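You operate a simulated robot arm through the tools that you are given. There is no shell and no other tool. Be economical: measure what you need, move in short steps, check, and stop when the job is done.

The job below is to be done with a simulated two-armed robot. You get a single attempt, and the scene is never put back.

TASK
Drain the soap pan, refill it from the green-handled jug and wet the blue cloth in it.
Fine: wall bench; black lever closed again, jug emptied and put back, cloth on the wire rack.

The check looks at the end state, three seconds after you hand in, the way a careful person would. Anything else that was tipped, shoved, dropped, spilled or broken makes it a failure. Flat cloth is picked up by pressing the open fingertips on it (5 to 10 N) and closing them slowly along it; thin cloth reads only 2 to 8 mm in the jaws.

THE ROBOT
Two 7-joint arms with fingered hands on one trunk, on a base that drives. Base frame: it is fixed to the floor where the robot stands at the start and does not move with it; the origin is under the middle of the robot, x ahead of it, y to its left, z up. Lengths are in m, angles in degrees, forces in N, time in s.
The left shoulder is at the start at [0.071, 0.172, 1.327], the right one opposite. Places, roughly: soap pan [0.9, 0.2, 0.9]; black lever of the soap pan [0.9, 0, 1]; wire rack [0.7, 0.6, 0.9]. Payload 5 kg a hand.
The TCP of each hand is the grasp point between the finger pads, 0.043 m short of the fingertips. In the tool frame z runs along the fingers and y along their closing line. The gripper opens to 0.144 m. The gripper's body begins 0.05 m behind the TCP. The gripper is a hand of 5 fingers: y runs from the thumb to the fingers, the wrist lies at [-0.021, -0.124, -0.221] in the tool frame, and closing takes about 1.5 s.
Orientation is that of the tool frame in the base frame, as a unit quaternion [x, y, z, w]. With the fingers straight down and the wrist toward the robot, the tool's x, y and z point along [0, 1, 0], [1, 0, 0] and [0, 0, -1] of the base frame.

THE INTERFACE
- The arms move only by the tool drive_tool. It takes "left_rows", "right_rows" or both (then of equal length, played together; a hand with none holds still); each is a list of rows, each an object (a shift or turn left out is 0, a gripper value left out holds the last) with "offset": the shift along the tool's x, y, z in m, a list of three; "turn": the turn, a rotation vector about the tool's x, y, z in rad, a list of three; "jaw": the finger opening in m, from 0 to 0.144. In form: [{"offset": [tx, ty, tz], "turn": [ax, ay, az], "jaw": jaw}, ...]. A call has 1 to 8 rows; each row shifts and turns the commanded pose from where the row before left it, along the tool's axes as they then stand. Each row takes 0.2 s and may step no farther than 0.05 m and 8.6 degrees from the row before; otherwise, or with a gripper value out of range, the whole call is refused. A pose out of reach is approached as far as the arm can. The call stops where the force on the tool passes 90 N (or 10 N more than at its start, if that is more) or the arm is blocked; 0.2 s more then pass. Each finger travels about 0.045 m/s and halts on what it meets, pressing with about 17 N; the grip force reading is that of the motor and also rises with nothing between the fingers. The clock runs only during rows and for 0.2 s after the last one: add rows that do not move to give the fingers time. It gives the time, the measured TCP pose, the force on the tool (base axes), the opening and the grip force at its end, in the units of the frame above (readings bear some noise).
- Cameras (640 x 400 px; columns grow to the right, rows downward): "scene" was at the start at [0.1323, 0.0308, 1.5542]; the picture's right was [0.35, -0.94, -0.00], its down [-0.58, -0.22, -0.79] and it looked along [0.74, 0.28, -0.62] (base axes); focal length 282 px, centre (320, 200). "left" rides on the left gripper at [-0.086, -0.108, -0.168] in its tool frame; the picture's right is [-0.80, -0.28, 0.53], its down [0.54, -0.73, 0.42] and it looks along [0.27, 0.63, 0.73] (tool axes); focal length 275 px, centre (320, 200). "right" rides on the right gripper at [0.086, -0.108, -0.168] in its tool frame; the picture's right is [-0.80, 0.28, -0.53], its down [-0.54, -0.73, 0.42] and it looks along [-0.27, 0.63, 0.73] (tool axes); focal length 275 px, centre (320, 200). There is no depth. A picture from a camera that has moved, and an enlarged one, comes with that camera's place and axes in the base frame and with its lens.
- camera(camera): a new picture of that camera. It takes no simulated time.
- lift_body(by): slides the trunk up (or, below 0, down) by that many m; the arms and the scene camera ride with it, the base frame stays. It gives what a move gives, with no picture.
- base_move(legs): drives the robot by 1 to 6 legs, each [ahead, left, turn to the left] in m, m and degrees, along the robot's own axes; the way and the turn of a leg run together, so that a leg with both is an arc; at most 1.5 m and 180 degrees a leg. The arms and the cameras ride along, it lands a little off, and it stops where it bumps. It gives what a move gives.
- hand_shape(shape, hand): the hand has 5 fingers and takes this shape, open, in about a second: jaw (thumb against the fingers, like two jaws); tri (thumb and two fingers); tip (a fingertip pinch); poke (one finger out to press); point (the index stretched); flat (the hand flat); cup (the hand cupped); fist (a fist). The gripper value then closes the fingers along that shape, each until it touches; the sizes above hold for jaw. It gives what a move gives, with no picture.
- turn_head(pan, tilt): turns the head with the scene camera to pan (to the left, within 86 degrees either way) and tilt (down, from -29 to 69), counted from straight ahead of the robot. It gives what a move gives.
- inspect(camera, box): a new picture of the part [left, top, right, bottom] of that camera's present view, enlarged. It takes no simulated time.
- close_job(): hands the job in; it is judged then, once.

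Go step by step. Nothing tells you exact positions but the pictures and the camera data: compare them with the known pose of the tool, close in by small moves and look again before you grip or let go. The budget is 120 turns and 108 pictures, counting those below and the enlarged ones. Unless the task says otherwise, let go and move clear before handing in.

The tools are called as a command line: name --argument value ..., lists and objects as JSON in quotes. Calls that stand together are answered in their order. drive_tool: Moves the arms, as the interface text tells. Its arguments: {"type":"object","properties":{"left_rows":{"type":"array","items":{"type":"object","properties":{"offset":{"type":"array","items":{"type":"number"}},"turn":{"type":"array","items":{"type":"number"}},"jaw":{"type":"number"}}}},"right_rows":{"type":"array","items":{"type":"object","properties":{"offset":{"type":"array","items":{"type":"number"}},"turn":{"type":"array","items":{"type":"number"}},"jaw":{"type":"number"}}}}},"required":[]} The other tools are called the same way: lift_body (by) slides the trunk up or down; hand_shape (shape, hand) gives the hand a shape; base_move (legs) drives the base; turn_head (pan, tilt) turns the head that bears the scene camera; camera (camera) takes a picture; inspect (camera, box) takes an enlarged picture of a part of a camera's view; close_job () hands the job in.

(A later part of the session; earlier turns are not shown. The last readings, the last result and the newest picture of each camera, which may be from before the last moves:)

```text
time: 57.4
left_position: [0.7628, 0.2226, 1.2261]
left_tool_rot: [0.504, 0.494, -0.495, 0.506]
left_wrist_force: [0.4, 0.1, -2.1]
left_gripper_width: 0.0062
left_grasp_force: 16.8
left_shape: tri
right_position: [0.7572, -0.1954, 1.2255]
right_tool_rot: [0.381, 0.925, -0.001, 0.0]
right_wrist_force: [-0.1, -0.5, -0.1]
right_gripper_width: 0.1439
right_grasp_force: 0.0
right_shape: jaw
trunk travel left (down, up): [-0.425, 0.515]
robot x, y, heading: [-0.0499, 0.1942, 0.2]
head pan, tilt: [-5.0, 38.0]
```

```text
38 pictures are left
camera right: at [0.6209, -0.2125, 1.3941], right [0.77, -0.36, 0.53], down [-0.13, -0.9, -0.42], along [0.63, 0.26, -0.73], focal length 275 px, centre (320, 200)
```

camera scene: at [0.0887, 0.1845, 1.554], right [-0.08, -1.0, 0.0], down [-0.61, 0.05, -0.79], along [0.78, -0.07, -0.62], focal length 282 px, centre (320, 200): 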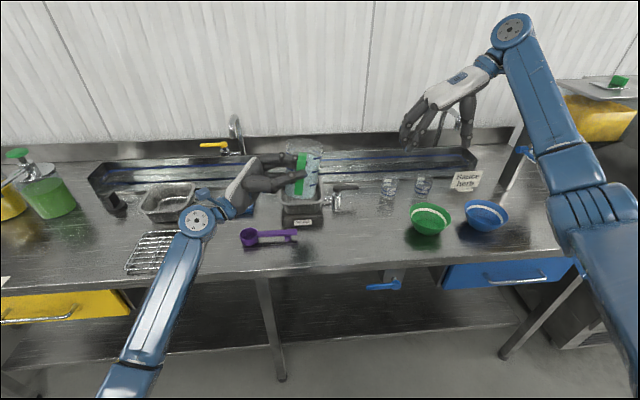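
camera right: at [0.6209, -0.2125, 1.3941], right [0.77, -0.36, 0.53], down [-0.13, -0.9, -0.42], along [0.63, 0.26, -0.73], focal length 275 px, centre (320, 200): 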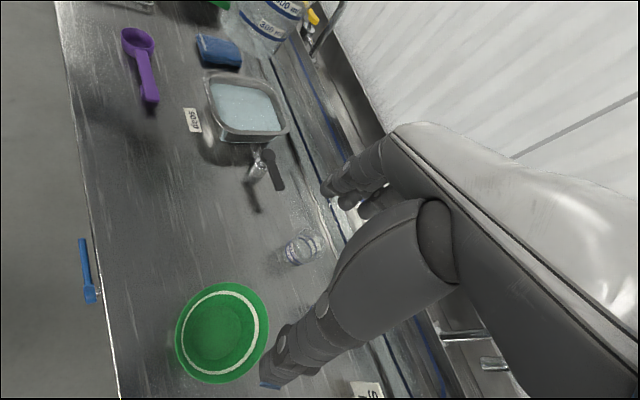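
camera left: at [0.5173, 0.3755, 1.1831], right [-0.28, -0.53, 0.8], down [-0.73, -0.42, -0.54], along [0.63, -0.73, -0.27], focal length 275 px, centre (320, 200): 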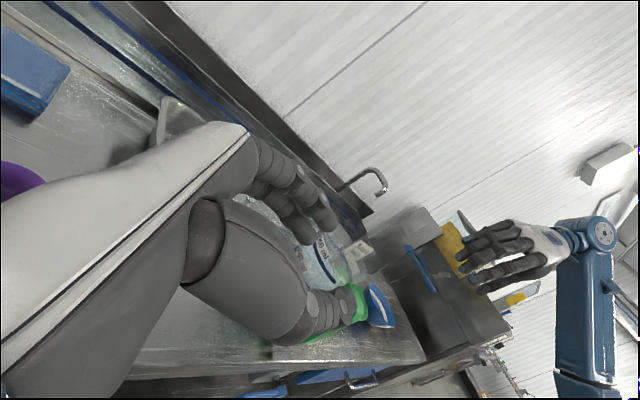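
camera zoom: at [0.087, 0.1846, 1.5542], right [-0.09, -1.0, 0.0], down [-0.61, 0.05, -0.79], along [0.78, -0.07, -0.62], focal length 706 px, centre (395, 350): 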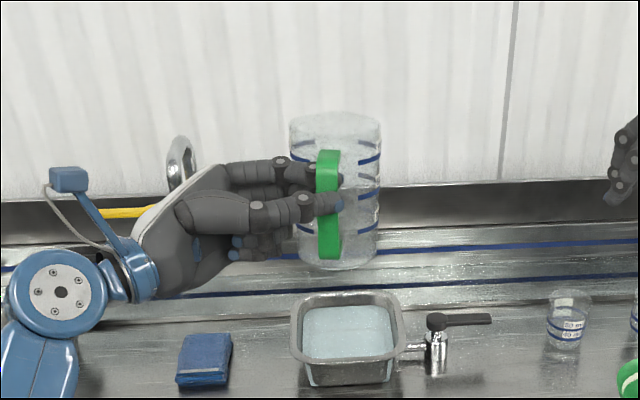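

The pan is refilled and the jug is empty. I'll drive back toward the jug's original spot and pitch the hand to level it.

base_move --legs '[[-0.1, 0, 0], [0, -0.19, 0]]'

drive_tool --left_rows '[{"turn": [0, 0, 0.131]}, {"turn": [0, 0, 0.131]}, {"turn": [0, 0, 0.131]}, {"offset": [0.02, -0.007, 0.008]}, {"offset": [0.04, 0, 0]}, {"offset": [0.03, 0, 0]}]'

turn_head --pan 0 --tilt 42

inspect --camera "right" --box '[120, 0, 360, 200]'

inspect --camera "scene" --box '[220, 80, 420, 240]'

```text
time: 59.7
left_position: [0.664, 0.0351, 1.2262]
left_tool_rot: [0.503, 0.496, -0.494, 0.507]
left_wrist_force: [-0.7, 0.4, -1.0]
left_gripper_width: 0.0063
left_grasp_force: 16.6
left_shape: tri
right_position: [0.66, -0.3835, 1.2261]
right_tool_rot: [0.38, 0.925, -0.001, 0.0]
right_wrist_force: [0.5, 0.8, 0.4]
right_gripper_width: 0.1441
right_grasp_force: 0.0
right_shape: jaw
trunk travel left (down, up): [-0.425, 0.515]
robot x, y, heading: [-0.15, -0.001, 0.4]
head pan, tilt: [-5.0, 38.0]
```

```text
time: 61.1
left_position: [0.6941, 0.0264, 1.1386]
left_tool_rot: [0.59, 0.388, -0.386, 0.594]
left_wrist_force: [0.2, 0.7, -1.5]
left_gripper_width: 0.0062
left_grasp_force: 16.7
left_shape: tri
right_position: [0.6607, -0.3835, 1.2256]
right_tool_rot: [0.379, 0.925, -0.001, -0.001]
right_wrist_force: [0.4, 0.1, -0.3]
right_gripper_width: 0.1437
right_grasp_force: 0.1
right_shape: jaw
trunk travel left (down, up): [-0.425, 0.515]
robot x, y, heading: [-0.1497, 0.0019, -0.0]
head pan, tilt: [-5.0, 38.0]
```

```text
time: 61.8
left_position: [0.6935, 0.0251, 1.1403]
left_tool_rot: [0.59, 0.388, -0.386, 0.593]
left_wrist_force: [-0.5, 0.6, -0.6]
left_gripper_width: 0.0064
left_grasp_force: 17.1
left_shape: tri
right_position: [0.6606, -0.3844, 1.2262]
right_tool_rot: [0.38, 0.925, 0.0, 0.0]
right_wrist_force: [0.4, -0.3, 0.5]
right_gripper_width: 0.1438
right_grasp_force: 0.0
right_shape: jaw
trunk travel left (down, up): [-0.425, 0.515]
robot x, y, heading: [-0.1516, 0.0019, 0.4]
head pan, tilt: [0.0, 42.0]
```

```text
2.00 times, centred on (240, 100) of right
camera zoom: at [0.5229, -0.4015, 1.3943], right [0.77, -0.36, 0.53], down [-0.12, -0.9, -0.42], along [0.63, 0.26, -0.73], focal length 551 px, centre (480, 400)
```

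zoom: 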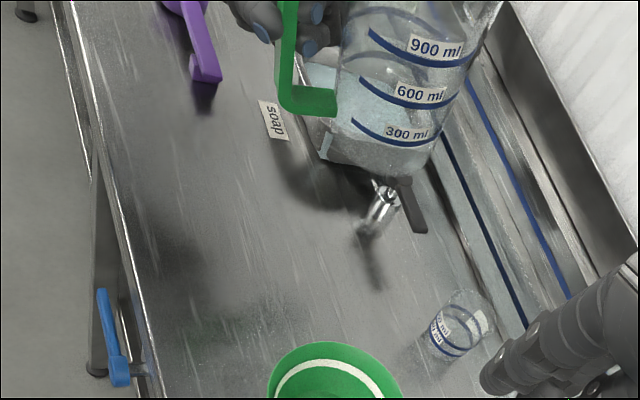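

```text
2.50 times, centred on (320, 160) of scene
camera zoom: at [-0.0146, 0.0012, 1.5484], right [0.0, -1.0, 0.0], down [-0.67, 0.0, -0.74], along [0.74, 0.0, -0.67], focal length 706 px, centre (320, 300)
```

zoom: 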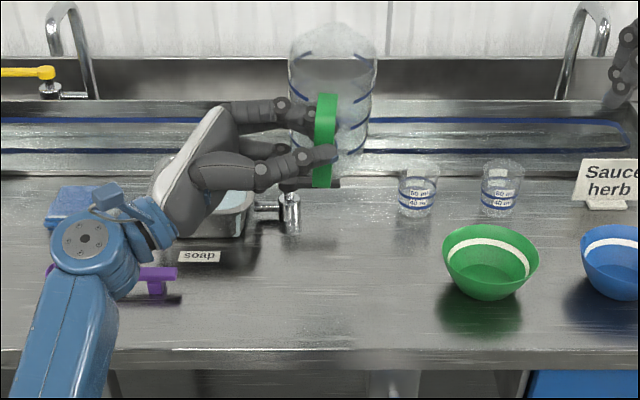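

The jug is now tilted back by about 11°. I'll correct that and bring it above its original place.

drive_tool --left_rows '[{"turn": [0, 0, -0.095]}, {"turn": [0, 0, -0.095]}, {"offset": [0.0, -0.0215, 0.0025]}, {"offset": [0.021, -0.0215, 0.0025]}, {"offset": [0.021, -0.0215, 0.0025]}, {"offset": [0.021, -0.0215, 0.0025]}, {"offset": [0.021, 0, 0]}, {}]'

inspect --camera "right" --box '[120, 0, 360, 200]'

inspect --camera "scene" --box '[250, 110, 390, 220]'

```text
time: 63.6
left_position: [0.6285, 0.0161, 1.0385]
left_tool_rot: [0.551, 0.442, -0.44, 0.554]
left_wrist_force: [-0.4, 0.0, -0.9]
left_gripper_width: 0.0063
left_grasp_force: 17.1
left_shape: tri
right_position: [0.6605, -0.3835, 1.2259]
right_tool_rot: [0.379, 0.925, 0.0, 0.001]
right_wrist_force: [0.3, 0.4, 0.2]
right_gripper_width: 0.1437
right_grasp_force: 0.0
right_shape: jaw
trunk travel left (down, up): [-0.425, 0.515]
robot x, y, heading: [-0.1504, 0.0014, 0.3]
head pan, tilt: [0.0, 42.0]
```

```text
2.00 times, centred on (240, 100) of right
camera zoom: at [0.5227, -0.4014, 1.3945], right [0.77, -0.36, 0.53], down [-0.12, -0.9, -0.42], along [0.63, 0.26, -0.73], focal length 551 px, centre (480, 400)
```

zoom: 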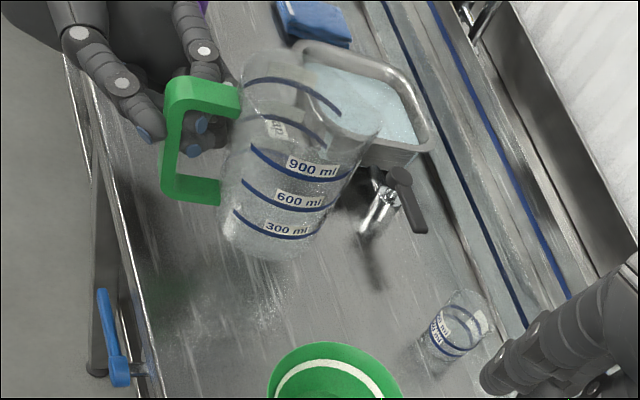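

```text
3.64 times, centred on (320, 165) of scene
camera zoom: at [-0.0149, 0.0012, 1.5484], right [0.0, -1.0, 0.0], down [-0.67, 0.0, -0.74], along [0.74, 0.0, -0.67], focal length 1027 px, centre (320, 327)
```

zoom: 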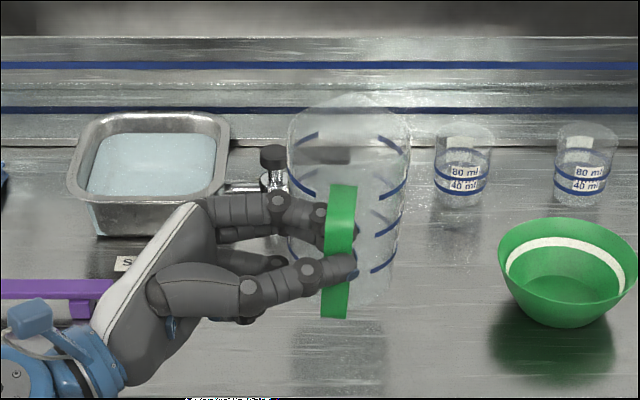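

The jug is upright, about 2.5 cm above the bench. I'll nudge it −6 mm in x and +8 mm in y, and lower it gently until it touches.

drive_tool --left_rows '[{"offset": [0.0092, -0.005, -0.004]}, {"offset": [0.0092, -0.005, -0.004]}, {"offset": [0.003, -0.0006, 0]}, {}]'

drive_tool --left_rows '[{"offset": [0.003, -0.0006, 0]}, {}]'

drive_tool --left_rows '[{"offset": [0.003, -0.0006, 0]}, {}]'

inspect --camera "right" --box '[120, 0, 360, 200]'

```text
time: 64.6
left_position: [0.6224, 0.0236, 1.0158]
left_tool_rot: [0.551, 0.443, -0.441, 0.553]
left_wrist_force: [0.0, 0.2, -0.6]
left_gripper_width: 0.0063
left_grasp_force: 16.9
left_shape: tri
right_position: [0.6603, -0.3834, 1.2265]
right_tool_rot: [0.379, 0.925, -0.001, 0.0]
right_wrist_force: [0.6, -0.4, -0.6]
right_gripper_width: 0.1438
right_grasp_force: 0.1
right_shape: jaw
trunk travel left (down, up): [-0.425, 0.515]
robot x, y, heading: [-0.1477, -0.0013, 0.3]
head pan, tilt: [0.0, 42.0]
```

```text
time: 65.2
left_position: [0.623, 0.0239, 1.0131]
left_tool_rot: [0.55, 0.443, -0.441, 0.554]
left_wrist_force: [-0.1, 0.6, -1.5]
left_gripper_width: 0.0066
left_grasp_force: 17.0
left_shape: tri
right_position: [0.6598, -0.3836, 1.225]
right_tool_rot: [0.38, 0.925, 0.0, 0.0]
right_wrist_force: [-0.2, 0.5, -0.2]
right_gripper_width: 0.1441
right_grasp_force: 0.1
right_shape: jaw
trunk travel left (down, up): [-0.425, 0.515]
robot x, y, heading: [-0.1511, 0.0011, 0.3]
head pan, tilt: [0.0, 42.0]
```

```text
time: 65.8
left_position: [0.6222, 0.0236, 1.0098]
left_tool_rot: [0.551, 0.443, -0.441, 0.553]
left_wrist_force: [-0.1, 0.5, -1.7]
left_gripper_width: 0.0064
left_grasp_force: 16.5
left_shape: tri
right_position: [0.6622, -0.382, 1.2259]
right_tool_rot: [0.379, 0.925, 0.001, 0.0]
right_wrist_force: [-0.1, -0.7, 0.7]
right_gripper_width: 0.1438
right_grasp_force: 0.1
right_shape: jaw
trunk travel left (down, up): [-0.425, 0.515]
robot x, y, heading: [-0.1505, 0.0005, 0.5]
head pan, tilt: [0.0, 42.0]
```

```text
2.00 times, centred on (240, 100) of right
camera zoom: at [0.5229, -0.4015, 1.3943], right [0.77, -0.36, 0.53], down [-0.12, -0.9, -0.42], along [0.63, 0.26, -0.73], focal length 551 px, centre (480, 400)
```

zoom: 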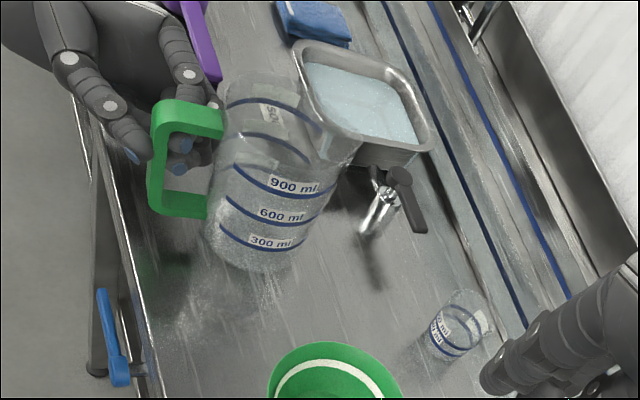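

Not touching yet; I'll keep lowering in small steps.

drive_tool --left_rows '[{"offset": [0.003, -0.0006, 0]}, {}]'

drive_tool --left_rows '[{"offset": [0.003, -0.0006, 0]}, {}]'

drive_tool --left_rows '[{"offset": [0.002, -0.0004, 0]}, {}]'

```text
time: 66.4
left_position: [0.6233, 0.0233, 1.0059]
left_tool_rot: [0.551, 0.442, -0.44, 0.554]
left_wrist_force: [0.0, 0.1, -1.6]
left_gripper_width: 0.0063
left_grasp_force: 16.9
left_shape: tri
right_position: [0.6601, -0.3837, 1.226]
right_tool_rot: [0.38, 0.925, 0.0, 0.001]
right_wrist_force: [0.0, 0.2, 0.3]
right_gripper_width: 0.144
right_grasp_force: 0.0
right_shape: jaw
trunk travel left (down, up): [-0.425, 0.515]
robot x, y, heading: [-0.1491, -0.0019, 0.3]
head pan, tilt: [0.0, 42.0]
```

```text
time: 67.0
left_position: [0.6228, 0.0234, 1.0029]
left_tool_rot: [0.551, 0.443, -0.441, 0.554]
left_wrist_force: [0.2, -0.3, -1.7]
left_gripper_width: 0.0063
left_grasp_force: 16.7
left_shape: tri
right_position: [0.6608, -0.3836, 1.226]
right_tool_rot: [0.379, 0.925, 0.0, 0.0]
right_wrist_force: [-0.1, 0.5, -0.5]
right_gripper_width: 0.1437
right_grasp_force: 0.1
right_shape: jaw
trunk travel left (down, up): [-0.425, 0.515]
robot x, y, heading: [-0.1501, -0.0014, 0.6]
head pan, tilt: [0.0, 42.0]
```

```text
time: 67.6
left_position: [0.6223, 0.023, 1.0006]
left_tool_rot: [0.551, 0.442, -0.441, 0.554]
left_wrist_force: [-0.6, 0.8, -1.2]
left_gripper_width: 0.0061
left_grasp_force: 17.3
left_shape: tri
right_position: [0.6604, -0.3828, 1.2263]
right_tool_rot: [0.379, 0.925, -0.001, 0.0]
right_wrist_force: [-0.4, 0.6, 0.7]
right_gripper_width: 0.1439
right_grasp_force: 0.0
right_shape: jaw
trunk travel left (down, up): [-0.425, 0.515]
robot x, y, heading: [-0.1542, 0.0013, 0.3]
head pan, tilt: [0.0, 42.0]
```

drive_tool --left_rows '[{"offset": [0.003, -0.0006, 0]}, {}]'

drive_tool --left_rows '[{"offset": [0.003, -0.0006, 0]}, {}]'

inspect --camera "right" --box '[120, 0, 360, 200]'

inspect --camera "scene" --box '[250, 110, 390, 220]'

```text
time: 68.2
left_position: [0.6225, 0.0229, 0.9998]
left_tool_rot: [0.551, 0.442, -0.44, 0.554]
left_wrist_force: [-1.9, 0.5, 1.8]
left_gripper_width: 0.0063
left_grasp_force: 17.1
left_shape: tri
right_position: [0.6599, -0.383, 1.2264]
right_tool_rot: [0.38, 0.925, 0.001, 0.001]
right_wrist_force: [1.0, -0.2, 0.3]
right_gripper_width: 0.1439
right_grasp_force: 0.0
right_shape: jaw
trunk travel left (down, up): [-0.425, 0.515]
robot x, y, heading: [-0.1481, 0.0, 0.4]
head pan, tilt: [0.0, 42.0]
```

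```text
time: 68.8
left_position: [0.6222, 0.0231, 0.9962]
left_tool_rot: [0.55, 0.442, -0.441, 0.554]
left_wrist_force: [-0.6, 1.5, 1.6]
left_gripper_width: 0.0063
left_grasp_force: 17.0
left_shape: tri
right_position: [0.6595, -0.3833, 1.226]
right_tool_rot: [0.38, 0.925, 0.0, 0.0]
right_wrist_force: [0.2, 0.6, 0.3]
right_gripper_width: 0.1441
right_grasp_force: 0.1
right_shape: jaw
trunk travel left (down, up): [-0.425, 0.515]
robot x, y, heading: [-0.148, -0.0005, 0.4]
head pan, tilt: [0.0, 42.0]
```

```text
2.00 times, centred on (240, 100) of right
camera zoom: at [0.5224, -0.4014, 1.3946], right [0.77, -0.36, 0.53], down [-0.12, -0.9, -0.42], along [0.63, 0.26, -0.73], focal length 551 px, centre (480, 400)
```

zoom: 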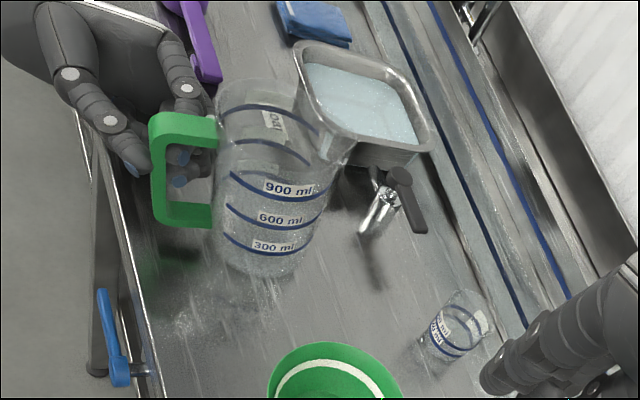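

```text
3.64 times, centred on (320, 165) of scene
camera zoom: at [-0.0152, 0.0013, 1.5484], right [0.0, -1.0, 0.0], down [-0.67, 0.0, -0.74], along [0.74, 0.0, -0.67], focal length 1027 px, centre (320, 327)
```

zoom: 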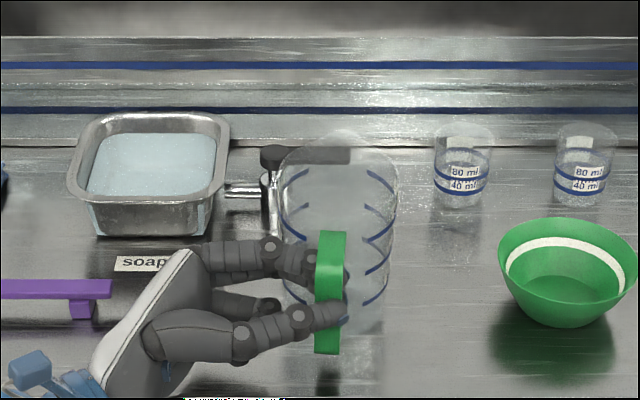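

The jug rests upright at its original spot. I'll open modestly to 0.04 m and back straight out to the left.

drive_tool --left_rows '[{"jaw": 0.015}, {"jaw": 0.025}, {"jaw": 0.035}, {"jaw": 0.04}, {}, {}]'

inspect --camera "right" --box '[160, 30, 280, 140]'

```text
time: 70.2
left_position: [0.6239, 0.0234, 0.9956]
left_tool_rot: [0.551, 0.443, -0.441, 0.553]
left_wrist_force: [0.5, 0.3, 0.2]
left_gripper_width: 0.0394
left_grasp_force: 0.0
left_shape: tri
right_position: [0.6602, -0.3832, 1.2264]
right_tool_rot: [0.38, 0.925, 0.0, 0.0]
right_wrist_force: [0.4, 0.6, -0.1]
right_gripper_width: 0.1436
right_grasp_force: 0.0
right_shape: jaw
trunk travel left (down, up): [-0.425, 0.515]
robot x, y, heading: [-0.1473, -0.002, 0.4]
head pan, tilt: [0.0, 42.0]
```

```text
3.64 times, centred on (220, 85) of right
camera zoom: at [0.5229, -0.4015, 1.3943], right [0.77, -0.36, 0.53], down [-0.12, -0.9, -0.42], along [0.63, 0.26, -0.73], focal length 1001 px, centre (684, 618)
```

zoom: 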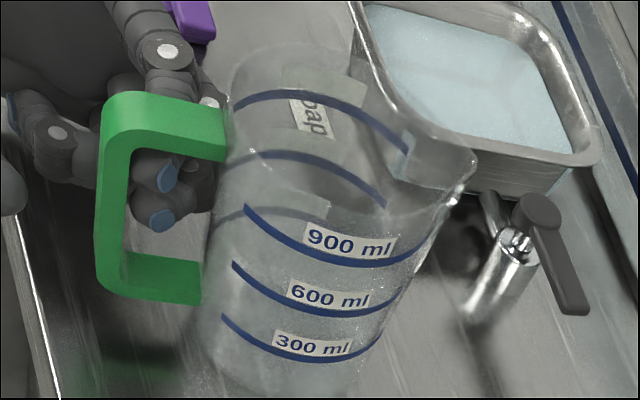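

The fingers are free inside the loop, so I'll retract straight left and then rise.

drive_tool --left_rows '[{"offset": [0, 0, -0.02]}, {"offset": [0, 0, -0.03]}, {"offset": [0, 0, -0.03]}, {"offset": [0, 0, -0.03]}, {"offset": [0, 0, -0.04]}, {"offset": [-0.045, -0.01, -0.01]}, {"offset": [-0.045, -0.01, -0.01]}, {"offset": [-0.045, -0.01, -0.01]}]'

drive_tool --left_rows '[{"turn": [0, 0.131, 0.0]}, {"turn": [0, 0.131, 0.0]}, {"turn": [0, 0.131, 0.0]}, {"turn": [0, 0.131, 0.0]}, {"turn": [0, 0.131, 0.0]}, {"turn": [0, 0.131, 0.0]}]'

camera --camera "scene"

```text
time: 72.0
left_position: [0.5631, 0.2044, 1.1211]
left_tool_rot: [0.55, 0.443, -0.44, 0.554]
left_wrist_force: [-0.3, 0.6, -0.6]
left_gripper_width: 0.0399
left_grasp_force: 0.0
left_shape: tri
right_position: [0.6589, -0.3836, 1.228]
right_tool_rot: [0.379, 0.925, 0.0, 0.0]
right_wrist_force: [-0.4, -1.1, -0.2]
right_gripper_width: 0.1439
right_grasp_force: 0.1
right_shape: jaw
trunk travel left (down, up): [-0.425, 0.515]
robot x, y, heading: [-0.1489, -0.0026, 0.3]
head pan, tilt: [0.0, 42.0]
```

```text
time: 73.4
left_position: [0.5632, 0.2039, 1.1213]
left_tool_rot: [0.678, 0.621, -0.195, 0.342]
left_wrist_force: [0.5, 0.2, -0.2]
left_gripper_width: 0.0396
left_grasp_force: 0.1
left_shape: tri
right_position: [0.6609, -0.3832, 1.2264]
right_tool_rot: [0.38, 0.925, 0.0, 0.0]
right_wrist_force: [0.0, -0.2, -0.2]
right_gripper_width: 0.1438
right_grasp_force: 0.1
right_shape: jaw
trunk travel left (down, up): [-0.425, 0.515]
robot x, y, heading: [-0.1523, -0.0004, 0.3]
head pan, tilt: [0.0, 42.0]
```

```text
29 pictures are left
camera scene: at [-0.0146, 0.0007, 1.5483], right [0.0, -1.0, 0.0], down [-0.67, 0.0, -0.74], along [0.74, 0.0, -0.67], focal length 282 px, centre (320, 200)
```

scene: 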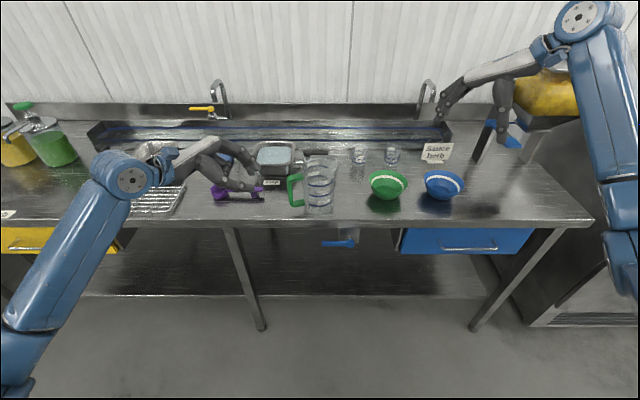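

The jug's handle seems to have been swung round as I withdrew; I'll look closely.

inspect --camera "scene" --box '[180, 130, 360, 230]'

inspect --camera "right" --box '[120, 0, 360, 200]'

```text
3.56 times, centred on (270, 180) of scene
camera zoom: at [-0.0146, 0.0007, 1.5483], right [0.0, -1.0, 0.0], down [-0.67, 0.0, -0.74], along [0.74, 0.0, -0.67], focal length 1004 px, centre (498, 271)
```

zoom: 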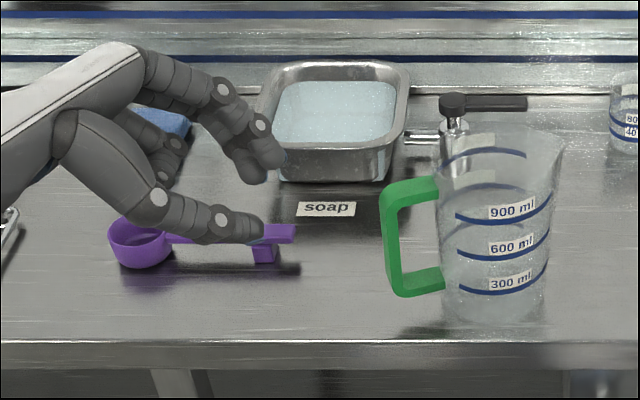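

```text
2.00 times, centred on (240, 100) of right
camera zoom: at [0.5229, -0.4019, 1.3941], right [0.77, -0.36, 0.53], down [-0.12, -0.9, -0.42], along [0.63, 0.26, -0.73], focal length 551 px, centre (480, 400)
```

zoom: 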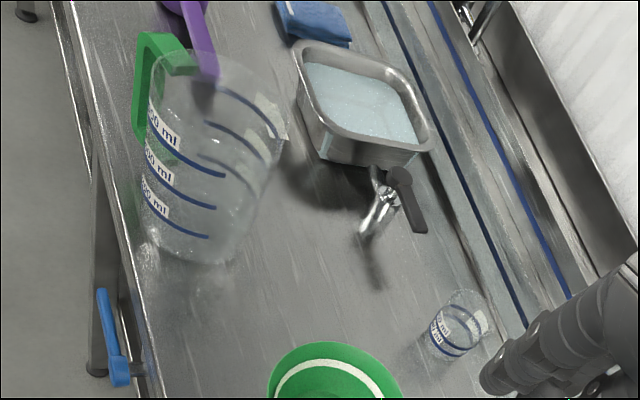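

The jug is upright and empty but was dragged: it's turned about 60° and sits about 5 cm too near the edge. I'll correct this by gripping its body from above with the right hand. First I clear the left arm and bring the right hand over the jug.

drive_tool --left_rows '[{"offset": [0, 0, -0.045]}, {"offset": [0, 0, -0.045]}, {"offset": [0, 0, -0.045]}, {"offset": [0, 0, -0.045]}]' --right_rows '[{"turn": [0, 0, 0.14]}, {"turn": [0, 0, 0.14]}, {"offset": [0, 0, 0]}, {"offset": [0, 0, 0]}]'

drive_tool --right_rows '[{"offset": [0.0415, 0.0246, 0]}, {"offset": [0.0415, 0.0246, 0]}, {"offset": [0.0415, 0.0246, 0]}, {"offset": [0.0415, 0.0246, 0]}, {"offset": [0.0415, 0.0246, 0]}, {"offset": [0.0415, 0.0246, 0]}, {"offset": [0.0415, 0.0246, 0]}, {"offset": [0.0415, 0.0246, 0]}]'

inspect --camera "scene" --box '[240, 60, 420, 230]'

camera --camera "right"

```text
time: 74.4
left_position: [0.5329, 0.331, 1.2448]
left_tool_rot: [0.679, 0.62, -0.196, 0.343]
left_wrist_force: [-0.8, 0.1, -0.1]
left_gripper_width: 0.0397
left_grasp_force: 0.1
left_shape: tri
right_position: [0.6582, -0.3837, 1.2271]
right_tool_rot: [0.505, 0.863, -0.001, 0.0]
right_wrist_force: [-1.3, 0.1, 0.4]
right_gripper_width: 0.1438
right_grasp_force: 0.1
right_shape: jaw
trunk travel left (down, up): [-0.425, 0.515]
robot x, y, heading: [-0.1441, 0.0012, 0.2]
head pan, tilt: [0.0, 42.0]
```

```text
time: 76.2
left_position: [0.5346, 0.3339, 1.2429]
left_tool_rot: [0.677, 0.621, -0.197, 0.343]
left_wrist_force: [0.1, -0.3, -1.0]
left_gripper_width: 0.0398
left_grasp_force: 0.1
left_shape: tri
right_position: [0.6696, 0.0044, 1.2239]
right_tool_rot: [0.507, 0.862, -0.001, 0.0]
right_wrist_force: [0.0, 0.4, -0.6]
right_gripper_width: 0.1439
right_grasp_force: 0.1
right_shape: jaw
trunk travel left (down, up): [-0.425, 0.515]
robot x, y, heading: [-0.1463, 0.0006, 0.3]
head pan, tilt: [0.0, 42.0]
```

```text
2.35 times, centred on (330, 145) of scene
camera zoom: at [-0.0145, 0.0044, 1.5483], right [0.0, -1.0, 0.0], down [-0.67, 0.0, -0.74], along [0.74, 0.0, -0.67], focal length 664 px, centre (296, 329)
```

zoom: 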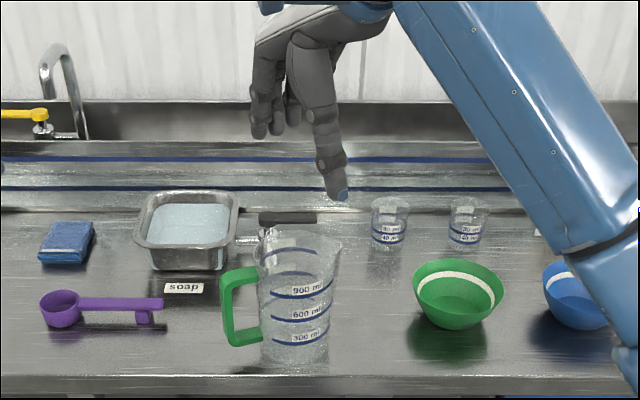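

```text
25 pictures are left
camera right: at [0.5321, 0.0254, 1.393], right [0.64, -0.56, 0.54], down [-0.37, -0.83, -0.42], along [0.68, 0.07, -0.73], focal length 275 px, centre (320, 200)
```

right: 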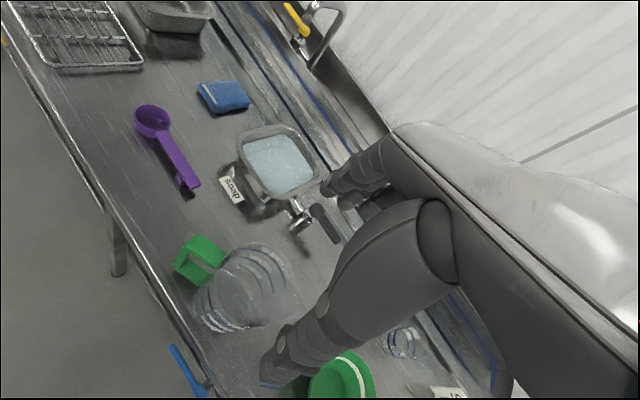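

Finger and thumb straddle the jug's computed centre (0.67, 0.004). I'll descend to just above the rim and check.

drive_tool --right_rows '[{"offset": [0, 0, 0.04]}, {"offset": [0, 0, 0.04]}, {"offset": [0, 0, 0.025]}, {}]'

inspect --camera "scene" --box '[250, 90, 410, 230]'

inspect --camera "right" --box '[150, 150, 430, 400]'

```text
time: 77.2
left_position: [0.5338, 0.3311, 1.2438]
left_tool_rot: [0.677, 0.622, -0.196, 0.342]
left_wrist_force: [0.1, 1.2, -0.3]
left_gripper_width: 0.0395
left_grasp_force: 0.0
left_shape: tri
right_position: [0.6695, 0.0028, 1.1205]
right_tool_rot: [0.505, 0.863, 0.0, 0.0]
right_wrist_force: [0.0, -0.1, -0.1]
right_gripper_width: 0.1439
right_grasp_force: 0.1
right_shape: jaw
trunk travel left (down, up): [-0.425, 0.515]
robot x, y, heading: [-0.147, -0.0018, 0.6]
head pan, tilt: [0.0, 42.0]
```

```text
2.86 times, centred on (330, 160) of scene
camera zoom: at [-0.0147, 0.0018, 1.5483], right [0.0, -1.0, 0.0], down [-0.67, 0.0, -0.74], along [0.74, 0.0, -0.67], focal length 807 px, centre (291, 314)
```

zoom: 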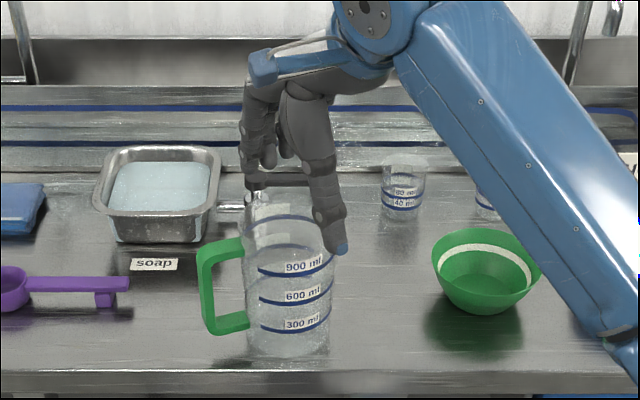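

```text
1.60 times, centred on (290, 275) of right
camera zoom: at [0.5324, 0.0235, 1.2883], right [0.64, -0.56, 0.53], down [-0.37, -0.83, -0.42], along [0.68, 0.07, -0.73], focal length 440 px, centre (368, 80)
```

zoom: 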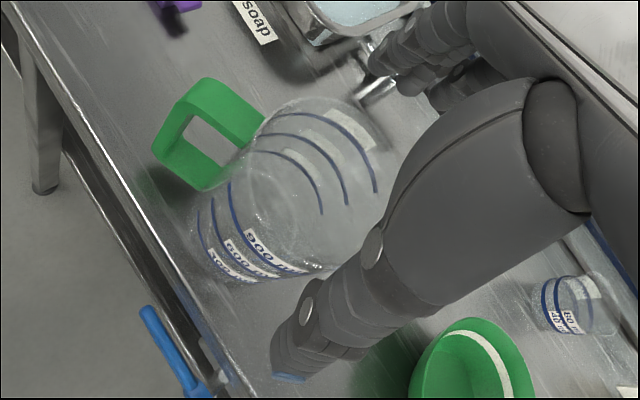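

drive_tool --right_rows '[{"offset": [0, 0, 0.02]}, {"offset": [0, 0, 0.02]}, {"offset": [0, 0, 0.02]}, {"offset": [0, 0, 0.018]}, {}]'

inspect --camera "scene" --box '[250, 90, 410, 230]'

```text
time: 78.4
left_position: [0.5346, 0.3315, 1.244]
left_tool_rot: [0.677, 0.621, -0.197, 0.342]
left_wrist_force: [0.4, -0.1, 0.6]
left_gripper_width: 0.0397
left_grasp_force: 0.0
left_shape: tri
right_position: [0.6697, 0.0022, 1.043]
right_tool_rot: [0.505, 0.863, 0.001, 0.0]
right_wrist_force: [0.9, -0.1, 1.1]
right_gripper_width: 0.144
right_grasp_force: 0.1
right_shape: jaw
trunk travel left (down, up): [-0.425, 0.515]
robot x, y, heading: [-0.1477, 0.0021, 0.5]
head pan, tilt: [0.0, 42.0]
```

```text
2.86 times, centred on (330, 160) of scene
camera zoom: at [-0.0149, 0.0016, 1.5484], right [0.0, -1.0, 0.0], down [-0.67, 0.0, -0.74], along [0.74, 0.0, -0.67], focal length 807 px, centre (291, 314)
```

zoom: 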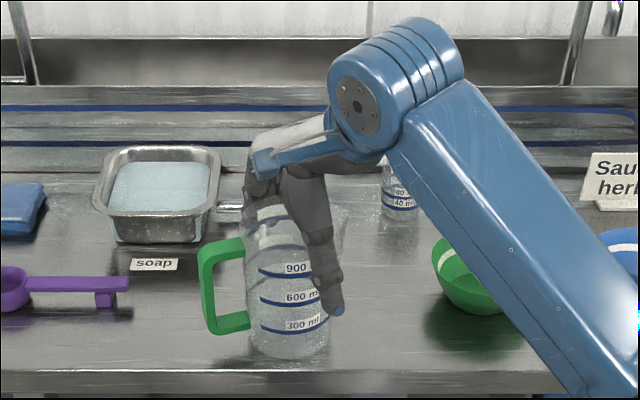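

Straddling the jug with no contact. I'll close slowly on the body.

drive_tool --right_rows '[{"jaw": 0.13}, {"jaw": 0.12}, {"jaw": 0.11}, {"jaw": 0.1}, {"jaw": 0.09}, {"jaw": 0.08}, {}, {}]'

drive_tool --right_rows '[{"offset": [0, 0, -0.006]}, {"offset": [0, 0, -0.006]}, {}]'

inspect --camera "scene" --box '[250, 90, 410, 230]'

```text
time: 80.2
left_position: [0.5353, 0.332, 1.2441]
left_tool_rot: [0.678, 0.62, -0.196, 0.342]
left_wrist_force: [0.0, 0.1, -1.1]
left_gripper_width: 0.04
left_grasp_force: 0.1
left_shape: tri
right_position: [0.6695, 0.002, 1.0424]
right_tool_rot: [0.505, 0.863, 0.0, 0.0]
right_wrist_force: [0.1, 0.0, -0.5]
right_gripper_width: 0.0894
right_grasp_force: 16.8
right_shape: jaw
trunk travel left (down, up): [-0.425, 0.515]
robot x, y, heading: [-0.152, 0.0006, 0.4]
head pan, tilt: [0.0, 42.0]
```

```text
time: 81.0
left_position: [0.5344, 0.3316, 1.2429]
left_tool_rot: [0.677, 0.621, -0.196, 0.342]
left_wrist_force: [0.0, 0.7, -0.7]
left_gripper_width: 0.04
left_grasp_force: 0.1
left_shape: tri
right_position: [0.6694, 0.0014, 1.0544]
right_tool_rot: [0.506, 0.863, -0.002, -0.001]
right_wrist_force: [0.0, 0.1, -1.0]
right_gripper_width: 0.0893
right_grasp_force: 17.2
right_shape: jaw
trunk travel left (down, up): [-0.425, 0.515]
robot x, y, heading: [-0.1495, 0.0013, 0.4]
head pan, tilt: [0.0, 42.0]
```

```text
2.86 times, centred on (330, 160) of scene
camera zoom: at [-0.0144, 0.0014, 1.5483], right [0.0, -1.0, 0.0], down [-0.67, 0.0, -0.74], along [0.74, 0.0, -0.67], focal length 807 px, centre (291, 314)
```

zoom: 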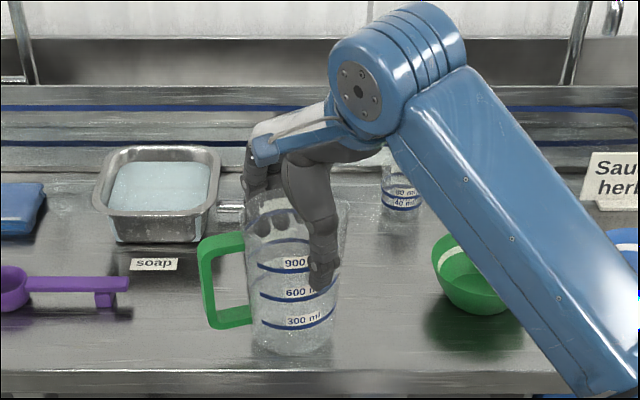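

The jug is gripped and lifting. I'll raise a bit more, turn it 61° back so the handle faces me, and check.

drive_tool --right_rows '[{"offset": [0, 0, -0.01]}, {"turn": [0, 0, -0.133]}, {"turn": [0, 0, -0.133]}, {"turn": [0, 0, -0.133]}, {"turn": [0, 0, -0.133]}, {"turn": [0, 0, -0.133]}, {"turn": [0, 0, -0.133]}, {"turn": [0, 0, -0.133]}]'

drive_tool --right_rows '[{"turn": [0, 0, -0.133]}, {"offset": [-0.026, -0.005, 0]}, {"offset": [-0.026, -0.005, 0]}, {}]'

inspect --camera "scene" --box '[250, 90, 410, 230]'

```text
time: 82.8
left_position: [0.5368, 0.3315, 1.2437]
left_tool_rot: [0.678, 0.62, -0.196, 0.343]
left_wrist_force: [0.0, 0.6, -0.3]
left_gripper_width: 0.0395
left_grasp_force: 0.1
left_shape: tri
right_position: [0.6692, 0.0032, 1.0648]
right_tool_rot: [0.062, 0.998, 0.0, 0.0]
right_wrist_force: [-0.2, 0.1, -1.2]
right_gripper_width: 0.0893
right_grasp_force: 17.6
right_shape: jaw
trunk travel left (down, up): [-0.425, 0.515]
robot x, y, heading: [-0.1511, 0.0019, 0.1]
head pan, tilt: [0.0, 42.0]
```

```text
time: 83.8
left_position: [0.5338, 0.3306, 1.2432]
left_tool_rot: [0.678, 0.62, -0.197, 0.342]
left_wrist_force: [-0.1, 0.2, 1.1]
left_gripper_width: 0.0395
left_grasp_force: 0.1
left_shape: tri
right_position: [0.7207, -0.0075, 1.0657]
right_tool_rot: [-0.002, 1.0, 0.0, 0.0]
right_wrist_force: [-0.3, -0.5, -1.0]
right_gripper_width: 0.0894
right_grasp_force: 16.8
right_shape: jaw
trunk travel left (down, up): [-0.425, 0.515]
robot x, y, heading: [-0.1465, -0.0006, 0.1]
head pan, tilt: [0.0, 42.0]
```

```text
2.86 times, centred on (330, 160) of scene
camera zoom: at [-0.0149, 0.0013, 1.5484], right [0.0, -1.0, 0.0], down [-0.67, 0.0, -0.74], along [0.74, 0.0, -0.67], focal length 807 px, centre (291, 314)
```

zoom: 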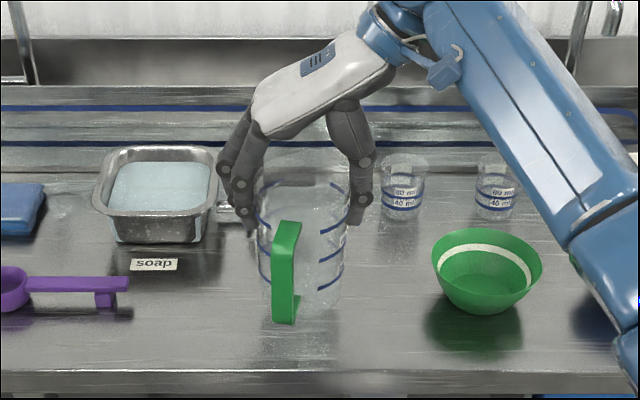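

The handle is about 11° short of its original direction. I'll turn that much more, lower to the bench and release.

drive_tool --right_rows '[{"turn": [0, 0, -0.1]}, {"turn": [0, 0, -0.1]}, {"offset": [0.003, 0, 0.01]}, {"offset": [0, 0, 0.008]}, {"offset": [0, 0, 0.003]}, {"offset": [0, 0, 0.002]}, {}]'

inspect --camera "scene" --box '[250, 90, 410, 230]'

```text
time: 85.4
left_position: [0.5339, 0.3318, 1.2443]
left_tool_rot: [0.678, 0.621, -0.196, 0.342]
left_wrist_force: [0.2, 0.3, 0.6]
left_gripper_width: 0.0397
left_grasp_force: 0.1
left_shape: tri
right_position: [0.7186, -0.0075, 1.0422]
right_tool_rot: [-0.102, 0.995, 0.0, 0.0]
right_wrist_force: [1.5, 0.8, 2.5]
right_gripper_width: 0.0891
right_grasp_force: 16.6
right_shape: jaw
trunk travel left (down, up): [-0.425, 0.515]
robot x, y, heading: [-0.149, 0.0009, 0.2]
head pan, tilt: [0.0, 42.0]
```

```text
2.86 times, centred on (330, 160) of scene
camera zoom: at [-0.0148, 0.0018, 1.5484], right [0.0, -1.0, 0.0], down [-0.67, 0.0, -0.74], along [0.74, 0.0, -0.67], focal length 807 px, centre (291, 314)
```

zoom: 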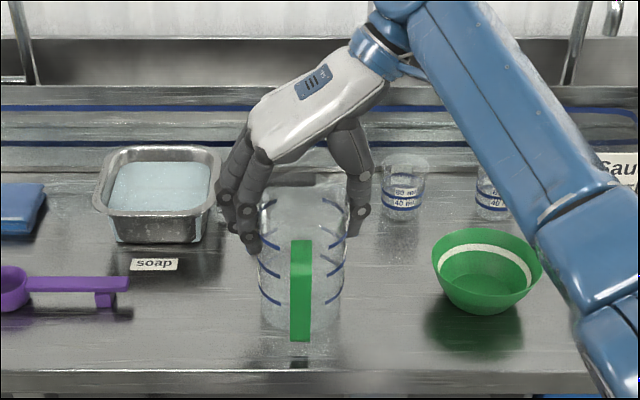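

The jug is back in place with its handle toward me and touching the bench. I'll release slowly and rise straight up.

drive_tool --right_rows '[{"jaw": 0.1}, {"jaw": 0.12}, {"jaw": 0.135}, {"jaw": 0.144}, {}, {}]'

drive_tool --right_rows '[{"offset": [0, 0, -0.02]}, {"offset": [0, 0, -0.03]}, {"offset": [0, 0, -0.04]}, {"offset": [0, 0, -0.05]}, {"offset": [0, 0, -0.05]}, {"offset": [0, -0.045, 0]}, {"offset": [0, -0.045, 0]}, {"offset": [0, -0.045, 0]}]'

drive_tool --right_rows '[{"offset": [0, -0.045, 0]}, {"offset": [0, -0.045, 0]}, {"offset": [0, -0.045, 0]}, {"offset": [0, -0.045, 0]}]'

turn_head --pan 20 --tilt 42

inspect --camera "scene" --box '[180, 100, 460, 275]'

```text
time: 86.8
left_position: [0.5334, 0.331, 1.2436]
left_tool_rot: [0.678, 0.621, -0.196, 0.343]
left_wrist_force: [-0.4, 0.0, 0.0]
left_gripper_width: 0.0398
left_grasp_force: 0.1
left_shape: tri
right_position: [0.7199, -0.0069, 1.0424]
right_tool_rot: [-0.102, 0.995, 0.0, 0.0]
right_wrist_force: [-0.2, 0.0, -0.3]
right_gripper_width: 0.1436
right_grasp_force: 0.2
right_shape: jaw
trunk travel left (down, up): [-0.425, 0.515]
robot x, y, heading: [-0.1509, 0.0046, 0.2]
head pan, tilt: [0.0, 42.0]
```

```text
time: 88.6
left_position: [0.5332, 0.3315, 1.2451]
left_tool_rot: [0.678, 0.621, -0.196, 0.342]
left_wrist_force: [-0.7, -0.3, 0.0]
left_gripper_width: 0.0397
left_grasp_force: 0.1
left_shape: tri
right_position: [0.7444, -0.1409, 1.2319]
right_tool_rot: [-0.103, 0.995, 0.0, 0.0]
right_wrist_force: [-0.4, 0.6, -1.0]
right_gripper_width: 0.1441
right_grasp_force: 0.1
right_shape: jaw
trunk travel left (down, up): [-0.425, 0.515]
robot x, y, heading: [-0.148, 0.0031, 0.2]
head pan, tilt: [0.0, 42.0]
```

```text
time: 89.6
left_position: [0.5351, 0.3272, 1.2437]
left_tool_rot: [0.678, 0.621, -0.195, 0.341]
left_wrist_force: [-0.3, -1.2, -0.4]
left_gripper_width: 0.0398
left_grasp_force: 0.0
left_shape: tri
right_position: [0.7517, -0.322, 1.2283]
right_tool_rot: [-0.104, 0.995, 0.001, -0.001]
right_wrist_force: [1.2, 0.4, -0.2]
right_gripper_width: 0.1439
right_grasp_force: 0.1
right_shape: jaw
right hand out of reach, approached as far as the arm can: row 3, 4
trunk travel left (down, up): [-0.425, 0.515]
robot x, y, heading: [-0.1487, -0.0005, 0.3]
head pan, tilt: [0.0, 42.0]
```

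```text
time: 90.4
left_position: [0.5346, 0.3302, 1.2436]
left_tool_rot: [0.677, 0.621, -0.196, 0.342]
left_wrist_force: [1.4, -0.1, -0.4]
left_gripper_width: 0.0398
left_grasp_force: 0.0
left_shape: tri
right_position: [0.7513, -0.3184, 1.2302]
right_tool_rot: [-0.102, 0.995, 0.0, -0.001]
right_wrist_force: [0.6, -0.7, 0.1]
right_gripper_width: 0.1439
right_grasp_force: 0.1
right_shape: jaw
trunk travel left (down, up): [-0.425, 0.515]
robot x, y, heading: [-0.1477, 0.0024, 0.2]
head pan, tilt: [20.0, 42.0]
```

```text
2.29 times, centred on (320, 188) of scene
camera zoom: at [-0.0198, 0.0306, 1.5483], right [0.35, -0.94, 0.0], down [-0.63, -0.23, -0.74], along [0.7, 0.26, -0.67], focal length 646 px, centre (320, 229)
```

zoom: 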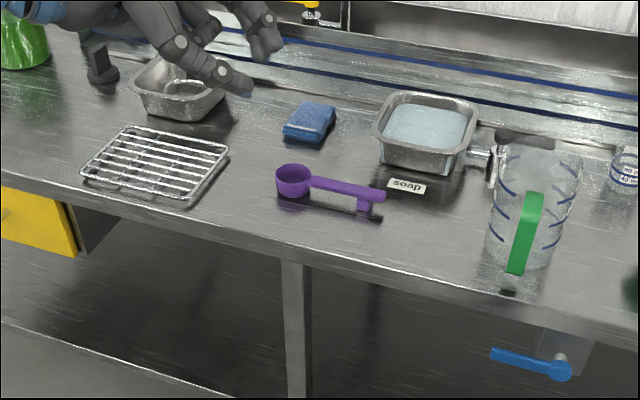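

The jug looks just as at the start, and the pan is full with the lever closed. The cloth is centred near (0.905, 0.388), about 0.095 × 0.075 m. I'll retract the right arm, turn the left hand straight down in jaw shape and drive closer.

drive_tool --left_rows '[{"turn": [0.0354, 0.1304, -0.0138]}, {"turn": [0.0354, 0.1304, -0.0138]}, {"turn": [0.0354, 0.1304, -0.0138]}, {"turn": [0.0354, 0.1304, -0.0138]}, {"turn": [0.0354, 0.1304, -0.0138]}, {"turn": [0.0354, 0.1304, -0.0138]}]' --right_rows '[{"offset": [0.025, 0, -0.01]}, {"offset": [0.025, 0, -0.01]}, {"offset": [0.025, 0, -0.01]}, {"offset": [0.025, 0, -0.01]}, {"offset": [0.025, 0, -0.01]}, {"offset": [0.025, 0, -0.01]}]'

hand_shape --hand "left" --shape "jaw"

base_move --legs '[[0, 0.15, 0], [0.18, 0, 0]]'

camera --camera "scene"

```text
time: 91.8
left_position: [0.5325, 0.3323, 1.2444]
left_tool_rot: [0.707, 0.707, 0.001, 0.0]
left_wrist_force: [0.0, -0.3, 0.6]
left_gripper_width: 0.0396
left_grasp_force: 0.1
left_shape: tri
right_position: [0.6044, -0.3493, 1.292]
right_tool_rot: [-0.103, 0.995, -0.001, 0.0]
right_wrist_force: [0.6, -0.4, 0.5]
right_gripper_width: 0.144
right_grasp_force: 0.0
right_shape: jaw
right hand out of reach, approached as far as the arm can: row 1
trunk travel left (down, up): [-0.425, 0.515]
robot x, y, heading: [-0.1476, -0.0001, 0.1]
head pan, tilt: [20.0, 42.0]
```

```text
time: 92.7
left_position: [0.5352, 0.3305, 1.2442]
left_tool_rot: [0.707, 0.707, -0.001, 0.001]
left_wrist_force: [-0.2, -0.1, -0.5]
left_gripper_width: 0.1435
left_grasp_force: 0.0
left_shape: jaw
right_position: [0.6036, -0.348, 1.2903]
right_tool_rot: [-0.101, 0.995, 0.001, 0.0]
right_wrist_force: [-0.4, -0.3, 0.3]
right_gripper_width: 0.1438
right_grasp_force: 0.1
right_shape: jaw
trunk travel left (down, up): [-0.425, 0.515]
robot x, y, heading: [-0.1495, -0.0001, 0.4]
head pan, tilt: [20.0, 42.0]
```

```text
time: 95.2
left_position: [0.7125, 0.4812, 1.2464]
left_tool_rot: [0.707, 0.708, 0.0, 0.0]
left_wrist_force: [-0.7, 0.2, 0.3]
left_gripper_width: 0.1437
left_grasp_force: 0.0
left_shape: jaw
right_position: [0.7795, -0.2005, 1.2932]
right_tool_rot: [-0.101, 0.995, 0.0, 0.002]
right_wrist_force: [-0.3, -1.0, 0.1]
right_gripper_width: 0.1439
right_grasp_force: 0.0
right_shape: jaw
trunk travel left (down, up): [-0.425, 0.515]
robot x, y, heading: [0.0308, 0.1491, 0.2]
head pan, tilt: [20.0, 42.0]
```

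```text
17 pictures are left
camera scene: at [0.1569, 0.1798, 1.5487], right [0.35, -0.94, 0.0], down [-0.63, -0.23, -0.74], along [0.7, 0.26, -0.67], focal length 282 px, centre (320, 200)
```

scene: 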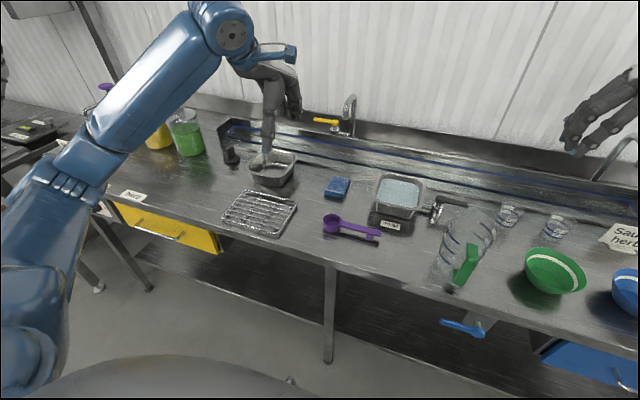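

drive_tool --left_rows '[{"offset": [-0.0136, 0.0271, 0.0257], "jaw": 0.07}, {"offset": [-0.0136, 0.0271, 0.0257]}, {"offset": [-0.0136, 0.0271, 0.0257]}, {"offset": [-0.0136, 0.0271, 0.0257]}, {"offset": [-0.0136, 0.0271, 0.0257]}, {"offset": [-0.0136, 0.0271, 0.0257]}, {"offset": [-0.0136, 0.0271, 0.0257]}, {}]'

inspect --camera "scene" --box '[240, 100, 420, 240]'

camera --camera "left"

```text
time: 97.0
left_position: [0.9033, 0.3867, 1.0655]
left_tool_rot: [0.707, 0.707, 0.001, 0.001]
left_wrist_force: [0.1, 0.6, 0.1]
left_gripper_width: 0.0704
left_grasp_force: 0.1
left_shape: jaw
right_position: [0.7825, -0.1984, 1.2911]
right_tool_rot: [-0.103, 0.995, -0.001, 0.0]
right_wrist_force: [0.6, -0.1, 0.5]
right_gripper_width: 0.144
right_grasp_force: 0.1
right_shape: jaw
trunk travel left (down, up): [-0.425, 0.515]
robot x, y, heading: [0.0293, 0.1522, 0.0]
head pan, tilt: [20.0, 42.0]
```

```text
2.86 times, centred on (330, 170) of scene
camera zoom: at [0.1585, 0.1809, 1.5484], right [0.35, -0.94, 0.0], down [-0.63, -0.23, -0.74], along [0.7, 0.26, -0.67], focal length 807 px, centre (291, 286)
```

zoom: 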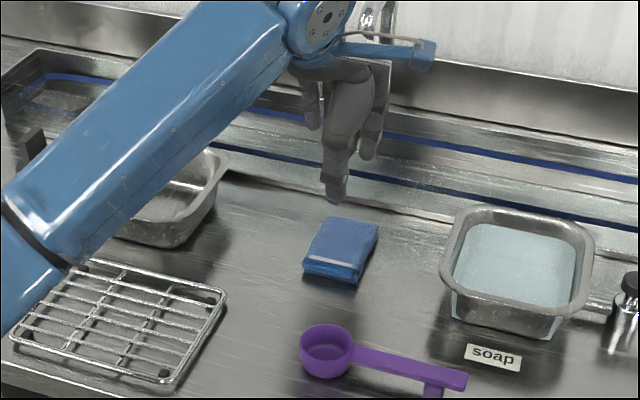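

```text
15 pictures are left
camera left: at [0.7956, 0.2999, 1.2316], right [-0.28, -0.8, -0.53], down [-0.73, 0.54, -0.42], along [0.63, 0.27, -0.73], focal length 275 px, centre (320, 200)
```

left: 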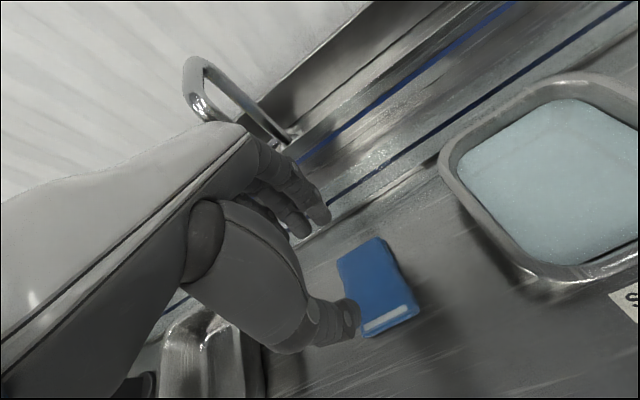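

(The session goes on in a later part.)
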